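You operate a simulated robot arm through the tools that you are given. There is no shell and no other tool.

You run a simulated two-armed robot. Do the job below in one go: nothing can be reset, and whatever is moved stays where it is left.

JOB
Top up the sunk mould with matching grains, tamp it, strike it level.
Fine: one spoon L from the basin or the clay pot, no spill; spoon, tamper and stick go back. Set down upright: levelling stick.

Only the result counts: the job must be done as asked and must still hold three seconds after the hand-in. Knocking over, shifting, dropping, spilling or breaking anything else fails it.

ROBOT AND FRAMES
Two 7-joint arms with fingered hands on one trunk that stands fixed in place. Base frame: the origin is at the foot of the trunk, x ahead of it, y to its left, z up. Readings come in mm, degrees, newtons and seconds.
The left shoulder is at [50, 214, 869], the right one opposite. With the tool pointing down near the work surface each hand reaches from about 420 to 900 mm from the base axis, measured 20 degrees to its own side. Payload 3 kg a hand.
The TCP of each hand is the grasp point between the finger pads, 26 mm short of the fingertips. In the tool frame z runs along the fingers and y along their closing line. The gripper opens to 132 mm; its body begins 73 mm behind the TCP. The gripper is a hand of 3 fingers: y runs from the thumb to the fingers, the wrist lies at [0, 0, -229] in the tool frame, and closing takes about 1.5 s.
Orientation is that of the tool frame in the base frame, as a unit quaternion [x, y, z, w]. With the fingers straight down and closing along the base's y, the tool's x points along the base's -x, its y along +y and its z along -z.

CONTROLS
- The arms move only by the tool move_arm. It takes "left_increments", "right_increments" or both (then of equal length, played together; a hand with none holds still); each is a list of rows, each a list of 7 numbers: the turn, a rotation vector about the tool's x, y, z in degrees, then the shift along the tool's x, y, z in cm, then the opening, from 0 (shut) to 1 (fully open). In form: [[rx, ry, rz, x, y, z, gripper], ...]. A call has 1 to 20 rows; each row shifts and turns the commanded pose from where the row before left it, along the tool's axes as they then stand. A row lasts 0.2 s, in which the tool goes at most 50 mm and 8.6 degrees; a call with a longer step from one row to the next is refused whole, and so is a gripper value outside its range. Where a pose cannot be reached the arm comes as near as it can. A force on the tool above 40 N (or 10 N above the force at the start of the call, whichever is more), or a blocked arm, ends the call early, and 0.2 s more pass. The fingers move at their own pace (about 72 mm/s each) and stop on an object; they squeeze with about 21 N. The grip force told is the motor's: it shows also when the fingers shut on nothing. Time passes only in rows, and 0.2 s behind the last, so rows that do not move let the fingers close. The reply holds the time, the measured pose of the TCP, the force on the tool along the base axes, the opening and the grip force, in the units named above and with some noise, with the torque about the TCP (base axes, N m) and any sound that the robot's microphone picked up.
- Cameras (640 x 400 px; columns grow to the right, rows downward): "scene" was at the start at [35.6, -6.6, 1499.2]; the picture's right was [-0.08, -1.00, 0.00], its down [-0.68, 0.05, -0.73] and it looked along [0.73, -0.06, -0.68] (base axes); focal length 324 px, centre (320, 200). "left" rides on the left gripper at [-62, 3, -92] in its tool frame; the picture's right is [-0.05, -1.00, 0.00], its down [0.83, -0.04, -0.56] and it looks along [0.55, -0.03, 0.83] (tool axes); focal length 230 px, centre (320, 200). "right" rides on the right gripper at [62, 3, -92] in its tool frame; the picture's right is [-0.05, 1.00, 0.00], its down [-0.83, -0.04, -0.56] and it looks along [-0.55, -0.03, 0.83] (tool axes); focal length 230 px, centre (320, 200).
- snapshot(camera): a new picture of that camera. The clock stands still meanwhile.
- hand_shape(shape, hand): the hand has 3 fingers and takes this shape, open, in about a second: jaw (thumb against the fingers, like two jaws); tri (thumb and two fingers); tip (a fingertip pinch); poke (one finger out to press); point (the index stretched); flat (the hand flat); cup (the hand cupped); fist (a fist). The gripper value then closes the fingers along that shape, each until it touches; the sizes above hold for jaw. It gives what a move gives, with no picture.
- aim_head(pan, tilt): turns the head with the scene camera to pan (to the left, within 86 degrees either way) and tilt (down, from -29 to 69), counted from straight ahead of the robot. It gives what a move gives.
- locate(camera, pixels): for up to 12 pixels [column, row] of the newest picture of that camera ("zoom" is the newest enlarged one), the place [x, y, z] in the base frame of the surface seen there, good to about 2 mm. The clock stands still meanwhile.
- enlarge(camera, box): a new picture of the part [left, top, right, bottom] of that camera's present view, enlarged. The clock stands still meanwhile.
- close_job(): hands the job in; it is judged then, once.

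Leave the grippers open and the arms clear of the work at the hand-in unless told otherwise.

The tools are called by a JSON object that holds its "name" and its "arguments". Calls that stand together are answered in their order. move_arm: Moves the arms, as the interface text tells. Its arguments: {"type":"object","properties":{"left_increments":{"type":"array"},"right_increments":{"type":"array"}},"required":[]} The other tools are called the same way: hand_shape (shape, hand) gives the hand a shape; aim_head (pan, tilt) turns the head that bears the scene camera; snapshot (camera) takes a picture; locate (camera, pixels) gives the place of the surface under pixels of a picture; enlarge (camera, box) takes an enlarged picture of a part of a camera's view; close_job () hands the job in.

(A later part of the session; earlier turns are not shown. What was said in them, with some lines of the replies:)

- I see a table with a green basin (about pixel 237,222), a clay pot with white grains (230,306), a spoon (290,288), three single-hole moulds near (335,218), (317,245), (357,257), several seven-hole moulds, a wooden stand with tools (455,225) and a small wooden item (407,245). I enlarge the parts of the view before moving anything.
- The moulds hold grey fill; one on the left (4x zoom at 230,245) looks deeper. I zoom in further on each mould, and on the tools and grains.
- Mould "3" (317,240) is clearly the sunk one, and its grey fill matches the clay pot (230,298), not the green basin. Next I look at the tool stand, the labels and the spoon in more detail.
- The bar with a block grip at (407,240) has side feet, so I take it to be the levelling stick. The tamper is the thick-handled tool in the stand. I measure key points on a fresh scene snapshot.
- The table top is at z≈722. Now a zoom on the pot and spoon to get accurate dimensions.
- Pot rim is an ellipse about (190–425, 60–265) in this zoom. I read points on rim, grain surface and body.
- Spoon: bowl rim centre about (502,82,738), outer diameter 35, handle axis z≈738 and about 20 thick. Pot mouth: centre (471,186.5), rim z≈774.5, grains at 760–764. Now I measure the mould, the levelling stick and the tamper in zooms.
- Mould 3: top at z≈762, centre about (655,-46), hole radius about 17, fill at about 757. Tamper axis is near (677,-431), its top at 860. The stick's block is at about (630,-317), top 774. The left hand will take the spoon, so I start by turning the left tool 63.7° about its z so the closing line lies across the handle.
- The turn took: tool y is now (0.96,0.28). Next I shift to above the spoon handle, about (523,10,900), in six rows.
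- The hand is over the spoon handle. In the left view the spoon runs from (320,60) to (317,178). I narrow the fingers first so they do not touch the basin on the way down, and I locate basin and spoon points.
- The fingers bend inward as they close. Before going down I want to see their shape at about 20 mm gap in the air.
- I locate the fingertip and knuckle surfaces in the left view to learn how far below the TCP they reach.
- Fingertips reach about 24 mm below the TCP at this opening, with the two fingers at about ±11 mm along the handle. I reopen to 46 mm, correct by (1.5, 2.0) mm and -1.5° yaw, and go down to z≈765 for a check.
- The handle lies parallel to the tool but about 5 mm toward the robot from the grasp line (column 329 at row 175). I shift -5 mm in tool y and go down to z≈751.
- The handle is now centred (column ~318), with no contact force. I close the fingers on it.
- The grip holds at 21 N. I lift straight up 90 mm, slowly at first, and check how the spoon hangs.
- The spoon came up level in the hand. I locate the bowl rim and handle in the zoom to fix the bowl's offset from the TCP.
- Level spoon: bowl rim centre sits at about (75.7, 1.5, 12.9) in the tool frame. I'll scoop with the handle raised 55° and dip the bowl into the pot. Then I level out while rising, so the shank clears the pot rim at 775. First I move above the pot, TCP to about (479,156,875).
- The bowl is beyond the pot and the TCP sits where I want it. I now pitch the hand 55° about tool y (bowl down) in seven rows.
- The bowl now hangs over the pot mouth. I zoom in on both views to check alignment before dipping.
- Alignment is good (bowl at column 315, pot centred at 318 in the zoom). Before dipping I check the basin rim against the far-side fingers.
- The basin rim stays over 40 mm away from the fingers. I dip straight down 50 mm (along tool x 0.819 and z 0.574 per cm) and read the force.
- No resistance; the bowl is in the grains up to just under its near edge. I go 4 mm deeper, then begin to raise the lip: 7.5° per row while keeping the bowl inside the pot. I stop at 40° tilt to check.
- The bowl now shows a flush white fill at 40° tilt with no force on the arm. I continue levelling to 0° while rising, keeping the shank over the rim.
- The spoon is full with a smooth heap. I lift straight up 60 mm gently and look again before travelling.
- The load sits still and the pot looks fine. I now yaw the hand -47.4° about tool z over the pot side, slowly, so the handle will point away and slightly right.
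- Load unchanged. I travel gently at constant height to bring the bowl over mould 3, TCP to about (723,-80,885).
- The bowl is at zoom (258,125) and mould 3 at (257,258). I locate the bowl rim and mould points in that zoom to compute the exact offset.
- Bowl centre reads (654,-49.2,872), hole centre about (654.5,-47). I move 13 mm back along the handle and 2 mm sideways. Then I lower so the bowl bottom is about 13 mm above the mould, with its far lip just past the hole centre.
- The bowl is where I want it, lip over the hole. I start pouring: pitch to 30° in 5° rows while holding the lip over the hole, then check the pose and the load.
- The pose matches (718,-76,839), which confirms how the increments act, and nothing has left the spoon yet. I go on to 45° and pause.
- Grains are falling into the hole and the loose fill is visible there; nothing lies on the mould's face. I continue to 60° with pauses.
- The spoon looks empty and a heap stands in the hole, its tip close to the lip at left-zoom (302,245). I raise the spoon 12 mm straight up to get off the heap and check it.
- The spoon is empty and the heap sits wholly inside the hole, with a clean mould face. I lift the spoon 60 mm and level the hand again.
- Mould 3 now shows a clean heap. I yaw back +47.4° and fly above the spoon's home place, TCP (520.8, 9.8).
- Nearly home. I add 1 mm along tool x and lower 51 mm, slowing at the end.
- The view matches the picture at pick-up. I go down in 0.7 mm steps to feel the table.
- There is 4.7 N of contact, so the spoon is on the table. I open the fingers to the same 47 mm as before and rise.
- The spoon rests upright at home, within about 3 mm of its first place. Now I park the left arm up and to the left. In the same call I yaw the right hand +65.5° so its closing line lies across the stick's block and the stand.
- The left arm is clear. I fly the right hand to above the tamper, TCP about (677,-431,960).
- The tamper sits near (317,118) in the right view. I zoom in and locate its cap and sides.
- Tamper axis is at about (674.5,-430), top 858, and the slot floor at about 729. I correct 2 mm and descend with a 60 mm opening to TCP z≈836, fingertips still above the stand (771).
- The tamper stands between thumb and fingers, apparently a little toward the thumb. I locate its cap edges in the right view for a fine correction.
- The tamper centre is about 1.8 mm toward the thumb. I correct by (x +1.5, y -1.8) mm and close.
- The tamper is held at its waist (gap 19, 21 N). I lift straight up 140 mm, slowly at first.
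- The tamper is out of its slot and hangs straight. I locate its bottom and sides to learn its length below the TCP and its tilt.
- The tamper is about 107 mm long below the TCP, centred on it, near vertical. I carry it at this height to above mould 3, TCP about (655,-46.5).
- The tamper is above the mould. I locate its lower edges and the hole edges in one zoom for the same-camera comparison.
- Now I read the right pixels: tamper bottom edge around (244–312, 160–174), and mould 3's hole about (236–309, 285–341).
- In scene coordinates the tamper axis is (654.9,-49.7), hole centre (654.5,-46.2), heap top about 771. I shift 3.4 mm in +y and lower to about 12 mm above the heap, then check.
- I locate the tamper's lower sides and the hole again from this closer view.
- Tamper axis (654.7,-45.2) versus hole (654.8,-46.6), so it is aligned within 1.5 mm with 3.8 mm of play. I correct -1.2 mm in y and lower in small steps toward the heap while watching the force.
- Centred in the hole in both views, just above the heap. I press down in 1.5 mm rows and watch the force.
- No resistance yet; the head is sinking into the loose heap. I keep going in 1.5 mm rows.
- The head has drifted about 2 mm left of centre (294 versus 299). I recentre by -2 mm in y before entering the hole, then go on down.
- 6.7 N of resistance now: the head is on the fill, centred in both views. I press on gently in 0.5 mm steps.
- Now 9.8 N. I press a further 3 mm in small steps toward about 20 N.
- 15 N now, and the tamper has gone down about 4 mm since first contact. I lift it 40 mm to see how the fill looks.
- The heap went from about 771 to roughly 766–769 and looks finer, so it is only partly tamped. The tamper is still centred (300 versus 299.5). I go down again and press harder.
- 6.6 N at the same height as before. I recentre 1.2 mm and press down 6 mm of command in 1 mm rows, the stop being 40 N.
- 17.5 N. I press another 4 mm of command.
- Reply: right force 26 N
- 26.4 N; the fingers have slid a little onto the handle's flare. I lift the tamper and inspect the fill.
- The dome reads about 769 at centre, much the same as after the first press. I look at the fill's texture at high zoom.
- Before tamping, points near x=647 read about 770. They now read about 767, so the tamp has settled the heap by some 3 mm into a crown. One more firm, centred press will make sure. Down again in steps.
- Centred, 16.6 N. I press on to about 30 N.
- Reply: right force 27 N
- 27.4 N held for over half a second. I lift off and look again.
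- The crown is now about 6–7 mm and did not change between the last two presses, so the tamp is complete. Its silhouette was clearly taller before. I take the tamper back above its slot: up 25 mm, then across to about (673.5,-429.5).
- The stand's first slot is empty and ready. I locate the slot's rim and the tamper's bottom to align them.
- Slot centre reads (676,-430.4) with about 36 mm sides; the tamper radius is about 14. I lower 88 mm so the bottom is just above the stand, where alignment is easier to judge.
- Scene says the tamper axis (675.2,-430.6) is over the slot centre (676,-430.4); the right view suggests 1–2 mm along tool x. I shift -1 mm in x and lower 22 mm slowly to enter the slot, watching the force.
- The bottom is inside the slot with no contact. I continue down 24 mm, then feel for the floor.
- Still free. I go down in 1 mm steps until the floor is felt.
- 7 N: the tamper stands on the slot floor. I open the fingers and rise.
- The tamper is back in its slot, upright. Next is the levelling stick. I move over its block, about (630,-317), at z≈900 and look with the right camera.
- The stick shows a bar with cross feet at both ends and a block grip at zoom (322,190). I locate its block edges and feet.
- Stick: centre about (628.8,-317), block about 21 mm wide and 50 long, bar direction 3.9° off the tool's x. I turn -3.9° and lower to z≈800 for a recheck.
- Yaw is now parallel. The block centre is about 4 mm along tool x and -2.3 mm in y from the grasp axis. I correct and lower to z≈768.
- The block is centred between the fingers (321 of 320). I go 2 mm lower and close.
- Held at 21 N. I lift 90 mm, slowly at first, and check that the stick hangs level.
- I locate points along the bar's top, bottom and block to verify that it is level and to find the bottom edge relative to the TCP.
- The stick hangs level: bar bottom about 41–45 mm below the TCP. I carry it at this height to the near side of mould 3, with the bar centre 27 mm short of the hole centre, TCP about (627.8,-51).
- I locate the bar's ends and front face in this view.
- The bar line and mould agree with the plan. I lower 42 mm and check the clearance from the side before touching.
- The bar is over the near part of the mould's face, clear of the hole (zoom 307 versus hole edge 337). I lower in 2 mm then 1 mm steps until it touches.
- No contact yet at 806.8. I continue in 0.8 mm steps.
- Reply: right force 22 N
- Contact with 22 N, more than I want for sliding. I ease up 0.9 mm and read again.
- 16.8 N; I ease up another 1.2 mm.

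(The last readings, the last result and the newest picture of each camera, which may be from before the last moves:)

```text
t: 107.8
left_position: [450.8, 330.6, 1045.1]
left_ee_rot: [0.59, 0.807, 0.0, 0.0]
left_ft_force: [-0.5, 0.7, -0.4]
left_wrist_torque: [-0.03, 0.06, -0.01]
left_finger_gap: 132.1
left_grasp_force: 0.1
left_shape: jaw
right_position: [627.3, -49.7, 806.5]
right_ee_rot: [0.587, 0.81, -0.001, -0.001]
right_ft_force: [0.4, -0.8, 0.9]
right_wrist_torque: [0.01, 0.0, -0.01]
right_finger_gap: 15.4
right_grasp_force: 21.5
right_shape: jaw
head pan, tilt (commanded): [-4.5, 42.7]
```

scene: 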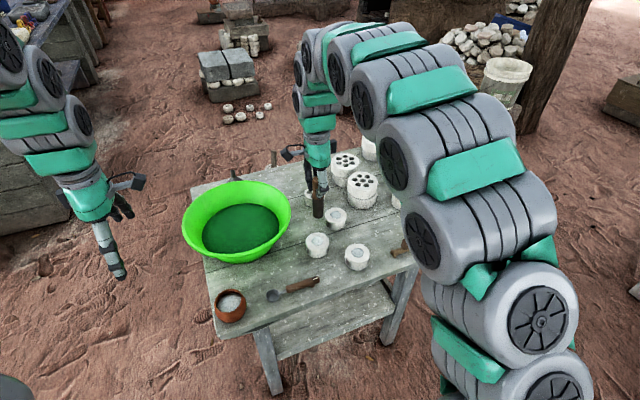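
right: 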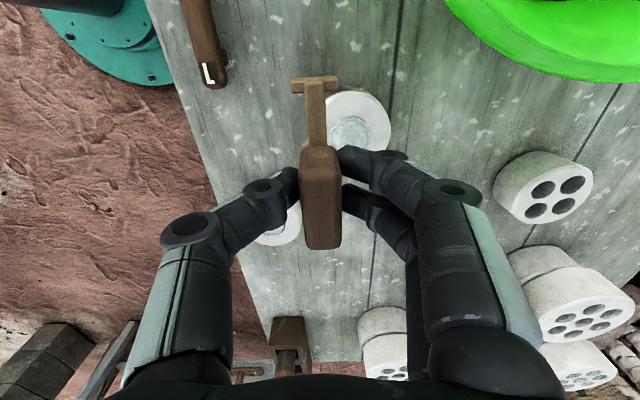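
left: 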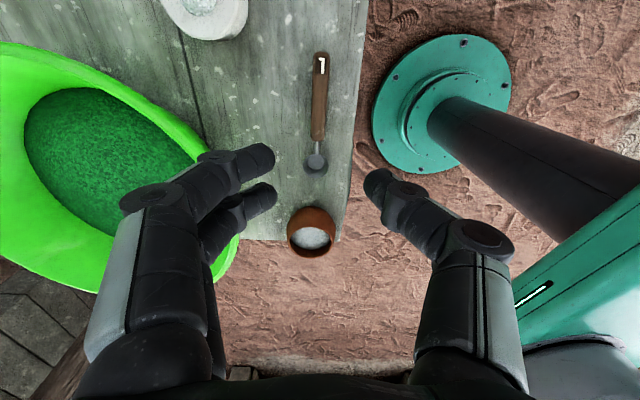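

Now just touching (0.9 N). I lower 0.3 mm for a light pressure and sweep the bar 54 mm across the hole along tool y in 4.5 mm rows.

{"name": "move_arm", "arguments": {"right_increments": [[0, 0, 0, 0, 0, 0.03, 0], [0, 0, 0, 0, 0.3, 0, 0], [0, 0, 0, 0, 0.45, 0, 0], [0, 0, 0, 0, 0.45, 0, 0], [0, 0, 0, 0, 0.45, 0, 0], [0, 0, 0, 0, 0.45, 0, 0], [0, 0, 0, 0, 0.45, 0, 0], [0, 0, 0, 0, 0.45, 0, 0], [0, 0, 0, 0, 0.45, 0, 0], [0, 0, 0, 0, 0.45, 0, 0], [0, 0, 0, 0, 0.45, 0, 0], [0, 0, 0, 0, 0.45, 0, 0], [0, 0, 0, 0, 0.45, 0, 0], [0, 0, 0, 0, 0.3, 0, 0], [0, 0, 0, 0, 0, 0, 0]]}}

{"name": "enlarge", "arguments": {"camera": "scene", "box": [298, 220, 358, 265]}}

{"name": "enlarge", "arguments": {"camera": "right", "box": [200, 40, 400, 180]}}

```text
t: 111.0
left_position: [451.6, 331.1, 1046.1]
left_ee_rot: [0.591, 0.806, 0.0, 0.0]
left_ft_force: [0.8, 0.5, -0.2]
left_wrist_torque: [0.02, 0.02, -0.02]
left_finger_gap: 131.7
left_grasp_force: 0.1
left_shape: jaw
right_position: [680.3, -33.7, 805.6]
right_ee_rot: [0.586, 0.81, 0.001, 0.0]
right_ft_force: [0.9, 0.0, -0.3]
right_wrist_torque: [-0.05, 0.04, -0.05]
right_finger_gap: 15.3
right_grasp_force: 21.7
right_shape: jaw
head pan, tilt (commanded): [-4.5, 42.7]
```

```text
8.89 times, centred on (328, 242) of scene
```

zoom: 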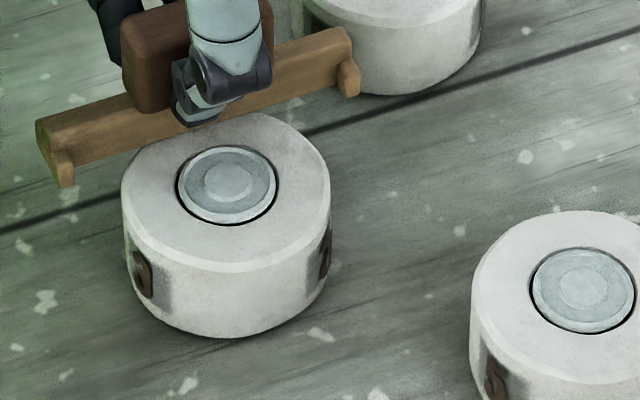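

```text
2.86 times, centred on (300, 110) of right
```

zoom: 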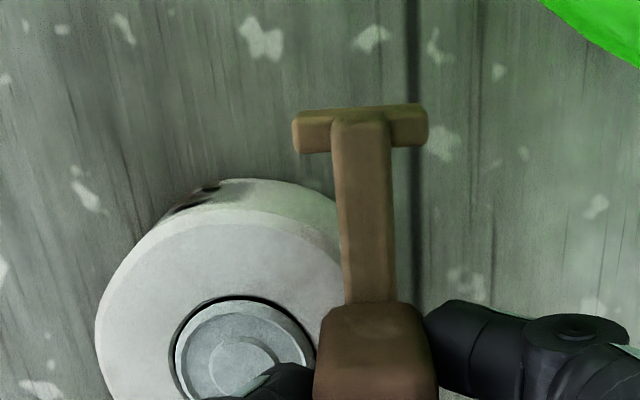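

The fill is now flush, with the same smooth ring face as the other moulds, and the mould has not moved. I lift the stick straight up 50 mm and check the surface.

{"name": "move_arm", "arguments": {"right_increments": [[0, 0, 0, 0, 0, -0.5, 0], [0, 0, 0, 0, 0, -1.5, 0], [0, 0, 0, 0, 0, -3.0, 0], [0, 0, 0, 0, 0, 0, 0]]}}

{"name": "enlarge", "arguments": {"camera": "scene", "box": [295, 220, 340, 260]}}

{"name": "locate", "arguments": {"camera": "zoom", "pixels": [[320, 180], [320, 210], [340, 195], [290, 195], [350, 220], [320, 240], [260, 190], [390, 200], [300, 170]]}}

```text
t: 112.0
left_position: [450.7, 330.0, 1045.6]
left_ee_rot: [0.591, 0.807, 0.0, 0.0]
left_ft_force: [-0.1, -0.9, -0.3]
left_wrist_torque: [-0.02, -0.02, -0.02]
left_finger_gap: 131.9
left_grasp_force: 0.1
left_shape: jaw
right_position: [681.8, -34.1, 856.1]
right_ee_rot: [0.586, 0.81, 0.0, 0.0]
right_ft_force: [-0.2, 0.9, 0.4]
right_wrist_torque: [0.02, 0.0, -0.04]
right_finger_gap: 15.3
right_grasp_force: 21.3
right_shape: jaw
head pan, tilt (commanded): [-4.5, 42.7]
```

```text
10.00 times, centred on (318, 240) of scene
```

zoom: 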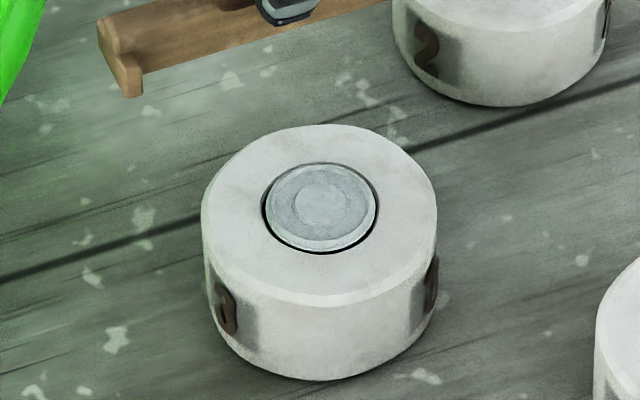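

```text
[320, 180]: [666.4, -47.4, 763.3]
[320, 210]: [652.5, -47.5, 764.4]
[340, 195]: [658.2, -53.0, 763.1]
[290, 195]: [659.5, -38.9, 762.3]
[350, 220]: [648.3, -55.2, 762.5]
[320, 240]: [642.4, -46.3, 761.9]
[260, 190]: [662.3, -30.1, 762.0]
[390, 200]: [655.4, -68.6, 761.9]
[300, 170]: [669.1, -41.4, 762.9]
```

The fill reads 762–764 against the rim's 762, so it is flush and clean. I carry the stick back above its place, TCP about (625.5,-314).

{"name": "move_arm", "arguments": {"right_increments": [[0, 0, 0, -1.8, -1.0, 0, 0], [0, 0, 0, -3.3, -1.85, 0, 0], [0, 0, 0, -3.3, -1.85, 0, 0], [0, 0, 0, -3.3, -1.85, 0, 0], [0, 0, 0, -3.3, -1.85, 0, 0], [0, 0, 0, -3.3, -1.85, 0, 0], [0, 0, 0, -3.3, -1.85, 0, 0], [0, 0, 0, -2.2, -1.3, 0, 0], [0, 0, 0, -1.08, -0.55, 0, 0], [0, 0, 0, 0, 0, 0, 0], [0, 0, 0, 0, 0, 0, 0]]}}

{"name": "enlarge", "arguments": {"camera": "scene", "box": [370, 180, 450, 250]}}

{"name": "enlarge", "arguments": {"camera": "right", "box": [240, 60, 400, 260]}}

```text
t: 114.4
left_position: [450.3, 330.4, 1045.7]
left_ee_rot: [0.591, 0.807, 0.001, 0.001]
left_ft_force: [-1.0, 0.1, 0.4]
left_wrist_torque: [0.03, -0.01, 0.01]
left_finger_gap: 132.1
left_grasp_force: 0.1
left_shape: jaw
right_position: [625.9, -313.8, 858.2]
right_ee_rot: [0.587, 0.81, 0.001, 0.0]
right_ft_force: [-0.1, -0.1, -0.1]
right_wrist_torque: [-0.02, -0.04, 0.0]
right_finger_gap: 15.4
right_grasp_force: 21.5
right_shape: jaw
head pan, tilt (commanded): [-4.5, 42.7]
```

```text
5.71 times, centred on (410, 215) of scene
```

zoom: 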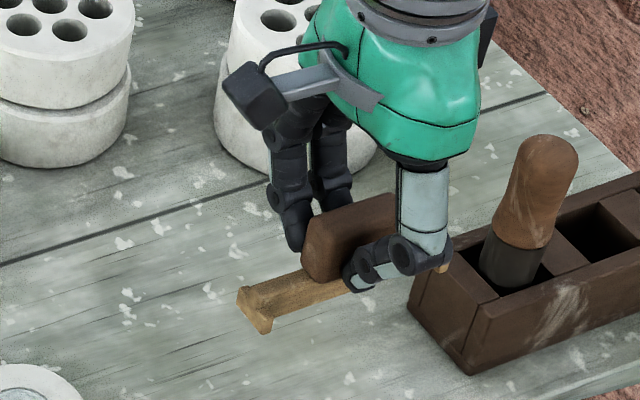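

```text
2.00 times, centred on (320, 160) of right
```

zoom: 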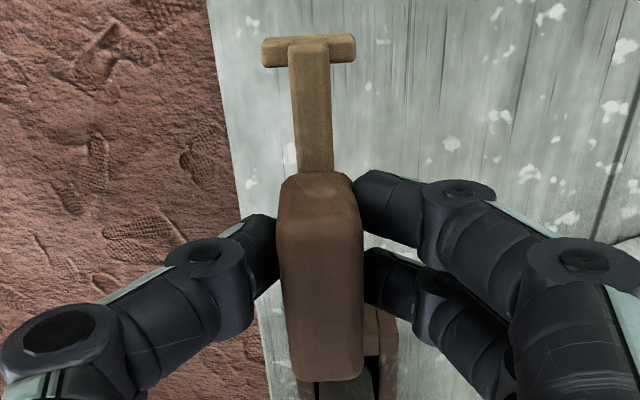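

Same picture as at lift-off. I lower 85 mm, slowing at the end.

{"name": "move_arm", "arguments": {"right_increments": [[0, 0, 0, 0, 0, 2.5, 0], [0, 0, 0, 0, 0, 2.5, 0], [0, 0, 0, 0, 0, 2.0, 0], [0, 0, 0, 0, 0, 1.0, 0], [0, 0, 0, 0, 0, 0.5, 0], [0, 0, 0, 0, 0, 0, 0]]}}

{"name": "enlarge", "arguments": {"camera": "scene", "box": [370, 190, 450, 260]}}

```text
t: 115.8
left_position: [449.8, 330.3, 1046.3]
left_ee_rot: [0.59, 0.807, 0.001, 0.0]
left_ft_force: [-0.5, 0.3, -0.3]
left_wrist_torque: [0.01, -0.02, 0.05]
left_finger_gap: 131.8
left_grasp_force: 0.0
left_shape: jaw
right_position: [624.1, -313.5, 771.6]
right_ee_rot: [0.586, 0.81, 0.0, 0.0]
right_ft_force: [0.9, -0.4, -0.2]
right_wrist_torque: [0.01, -0.01, 0.01]
right_finger_gap: 15.3
right_grasp_force: 21.0
right_shape: jaw
head pan, tilt (commanded): [-4.5, 42.7]
```

```text
5.71 times, centred on (410, 225) of scene
```

zoom: 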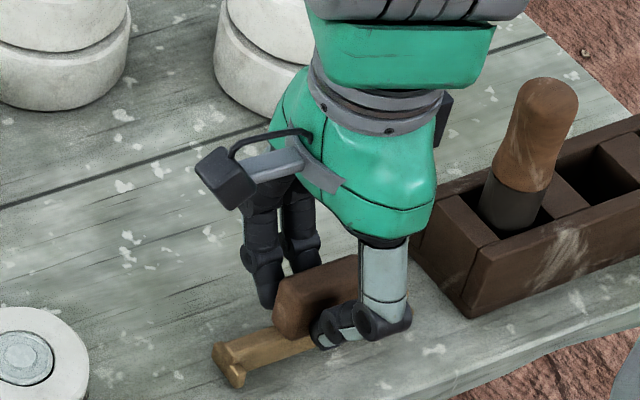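

A few millimetres to go. I lower in 1 mm steps to feel the table.

{"name": "move_arm", "arguments": {"right_increments": [[0, 0, 0, 0, 0, 0.15, 0], [0, 0, 0, 0, 0, 0.15, 0], [0, 0, 0, 0, 0, 0.08, 0], [0, 0, 0, 0, 0, 0, 0]]}}

```text
t: 116.8
left_position: [450.5, 330.4, 1045.0]
left_ee_rot: [0.59, 0.807, -0.001, 0.0]
left_ft_force: [0.6, -0.1, -0.4]
left_wrist_torque: [-0.03, -0.01, 0.0]
left_finger_gap: 131.7
left_grasp_force: 0.1
left_shape: jaw
right_position: [626.2, -315.0, 768.4]
right_ee_rot: [0.586, 0.81, 0.001, 0.0]
right_ft_force: [-0.7, 0.2, -0.8]
right_wrist_torque: [-0.01, -0.03, 0.02]
right_finger_gap: 15.2
right_grasp_force: 21.2
right_shape: jaw
head pan, tilt (commanded): [-4.5, 42.7]
```

{"name": "move_arm", "arguments": {"right_increments": [[0, 0, 0, 0, 0, 0.08, 0], [0, 0, 0, 0, 0, 0.08, 0], [0, 0, 0, 0, 0, 0, 0]]}}

```text
t: 117.6
left_position: [450.7, 330.1, 1046.4]
left_ee_rot: [0.591, 0.807, 0.0, 0.0]
left_ft_force: [-1.3, 0.4, 0.2]
left_wrist_torque: [0.02, -0.01, 0.02]
left_finger_gap: 131.9
left_grasp_force: 0.0
left_shape: jaw
right_position: [626.2, -313.6, 765.7]
right_ee_rot: [0.586, 0.81, 0.0, 0.0]
right_ft_force: [-0.7, -0.8, 2.9]
right_wrist_torque: [-0.03, -0.01, 0.0]
right_finger_gap: 15.2
right_grasp_force: 20.8
right_shape: jaw
head pan, tilt (commanded): [-4.5, 42.7]
```

2.9 N: the stick's feet are on the table. I open the fingers and rise.

{"name": "move_arm", "arguments": {"right_increments": [[0, 0, 0, 0, 0, 0.02, 0.0], [0, 0, 0, 0, 0, 0, 0.15], [0, 0, 0, 0, 0, 0, 0.25], [0, 0, 0, 0, 0, 0, 0.35], [0, 0, 0, 0, 0, 0, 0.4], [0, 0, 0, 0, 0, 0, 0.4], [0, 0, 0, 0, 0, 0, 0.4], [0, 0, 0, 0, 0, -0.5, 0.4], [0, 0, 0, 0, 0, -1.5, 0.4], [0, 0, 0, 0, 0, -3.0, 0.4], [0, 0, 0, 0, 0, -4.0, 0.4], [0, 0, 0, 0, 0, -4.5, 0.4], [0, 0, 0, 0, 0, 0, 0.4]]}}

{"name": "enlarge", "arguments": {"camera": "scene", "box": [387, 228, 431, 256]}}

{"name": "snapshot", "arguments": {"camera": "right"}}

```text
t: 120.4
left_position: [450.8, 330.4, 1045.5]
left_ee_rot: [0.591, 0.807, 0.0, 0.0]
left_ft_force: [0.4, -1.0, 0.1]
left_wrist_torque: [-0.01, 0.01, 0.0]
left_finger_gap: 131.9
left_grasp_force: 0.1
left_shape: jaw
right_position: [624.9, -311.2, 898.7]
right_ee_rot: [0.586, 0.81, 0.0, 0.0]
right_ft_force: [0.1, -0.7, -0.1]
right_wrist_torque: [0.01, 0.0, 0.03]
right_finger_gap: 52.3
right_grasp_force: 0.0
right_shape: jaw
head pan, tilt (commanded): [-4.5, 42.7]
```

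```text
14.29 times, centred on (409, 242) of scene
```

zoom: 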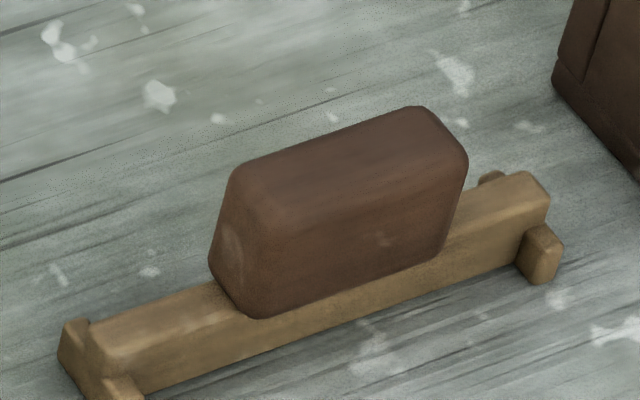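

```text
taken
```

right: 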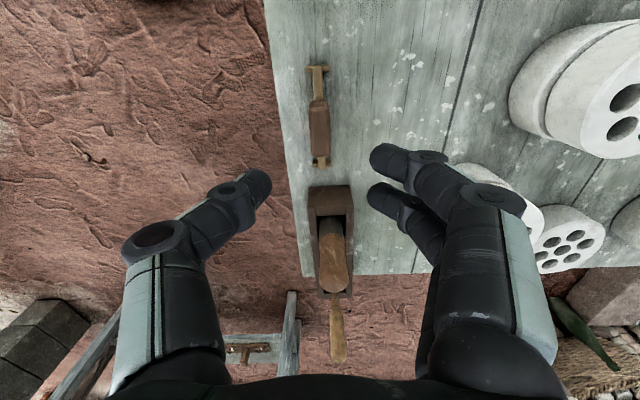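

The stick stands upright exactly where it was. I raise and retract the right arm, open its hand, and take a last look at everything.

{"name": "move_arm", "arguments": {"right_increments": [[0, 0, 0, 0, 0, -3.5, 0.4], [0, 0, 0, 0, 0, -4.0, 0.4], [0, 0, 0, 0.15, -1.5, -4.0, 0.6], [0, 0, 0, 0.15, -1.8, -4.0, 0.8], [0, 0, 0, 0.15, -1.8, -4.0, 1], [0, 0, 0, 0.15, -1.8, -4.0, 1], [0, 0, 0, 0.15, -1.8, -2.0, 1], [0, 0, 0, 0, 0, 0, 1], [0, 0, 0, 0, 0, 0, 1], [0, 0, 0, 0, 0, 0, 1]]}}

{"name": "snapshot", "arguments": {"camera": "scene"}}

{"name": "enlarge", "arguments": {"camera": "scene", "box": [280, 180, 400, 280]}}

{"name": "enlarge", "arguments": {"camera": "scene", "box": [380, 180, 500, 260]}}

{"name": "enlarge", "arguments": {"camera": "scene", "box": [200, 260, 330, 340]}}

```text
t: 122.6
left_position: [449.7, 330.3, 1046.7]
left_ee_rot: [0.591, 0.807, 0.0, 0.0]
left_ft_force: [0.2, 0.6, 0.3]
left_wrist_torque: [0.01, 0.04, -0.04]
left_finger_gap: 132.0
left_grasp_force: 0.1
left_shape: jaw
right_position: [540.1, -333.1, 1156.6]
right_ee_rot: [0.586, 0.81, 0.0, 0.001]
right_ft_force: [-0.3, 0.8, 0.0]
right_wrist_torque: [0.02, 0.0, -0.03]
right_finger_gap: 131.6
right_grasp_force: 0.2
right_shape: jaw
head pan, tilt (commanded): [-4.5, 42.7]
```

```text
taken
```

scene: 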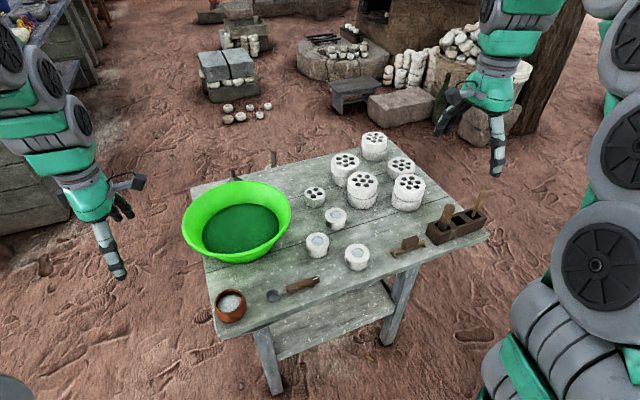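

```text
4.00 times, centred on (340, 230) of scene
```

zoom: 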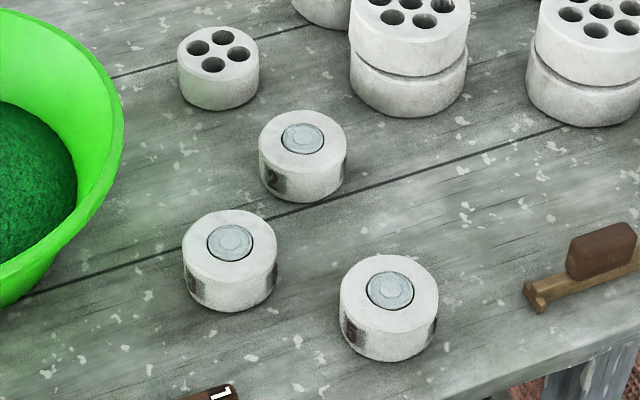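

```text
5.00 times, centred on (440, 220) of scene
```

zoom: 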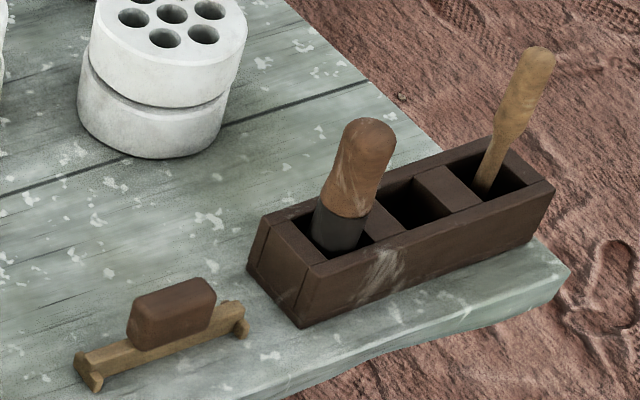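

```text
4.92 times, centred on (265, 300) of scene
```

zoom: 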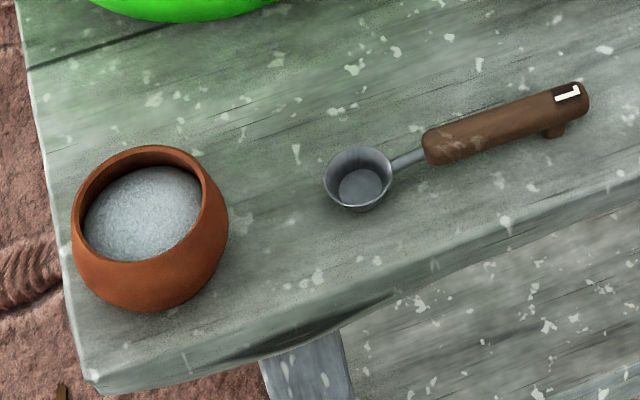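

Everything is in place and no grains are visible on the table. One last close look at mould 3 against its neighbour before handing in.

{"name": "enlarge", "arguments": {"camera": "scene", "box": [301, 230, 333, 250]}}

{"name": "enlarge", "arguments": {"camera": "scene", "box": [341, 240, 373, 260]}}

```text
16.00 times, centred on (317, 240) of scene
```

zoom: 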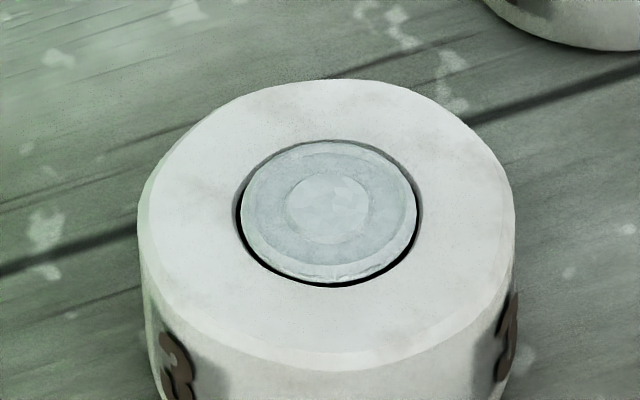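

```text
16.00 times, centred on (357, 250) of scene
```

zoom: 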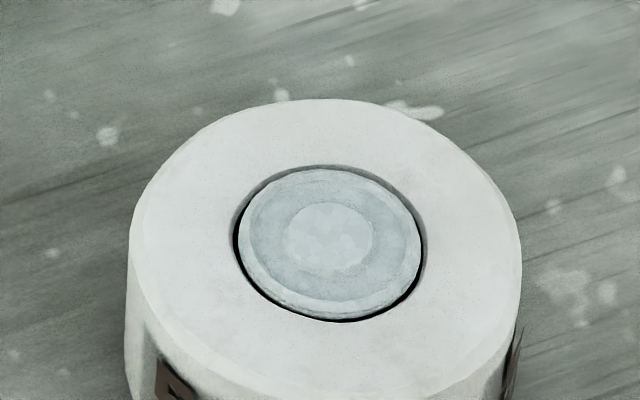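

Mould 3 now matches its level neighbour. The spoon, tamper and levelling stick are back in place, with the stick upright. Both hands are empty, open and clear of the table. I hand the job in.

{"name": "close_job", "arguments": {}}

```text
The job is handed in.
```

I topped up mould 3, tamped it and struck it level, and the job is handed in. The hand-in only confirmed receipt, so I don't have the verdict yet.

- **Fill:** mould 3 was the sunk one, about 5 mm low. I added one spoon L from the clay pot, whose grey grains match the fill (the basin's are green). I saw no grains on the table or the mould's face.
- **Tamp:** I pressed three times, up to about 27 N. The heap settled by roughly 3 mm and then stopped changing.
- **Level:** one pass with the levelling stick left the fill flush. It reads 762–764 mm against a rim of 762 mm and looks the same as the neighbouring full moulds.
- **Tools:** the tamper is back in its slot, and the levelling stick stands upright where it was. The spoon is about 3 mm from its first position.
- **Levelling stick:** I took it to be the bar with feet and a block grip, and left the thin wooden stick in the stand alone.

Both hands are empty, open and clear of the table.
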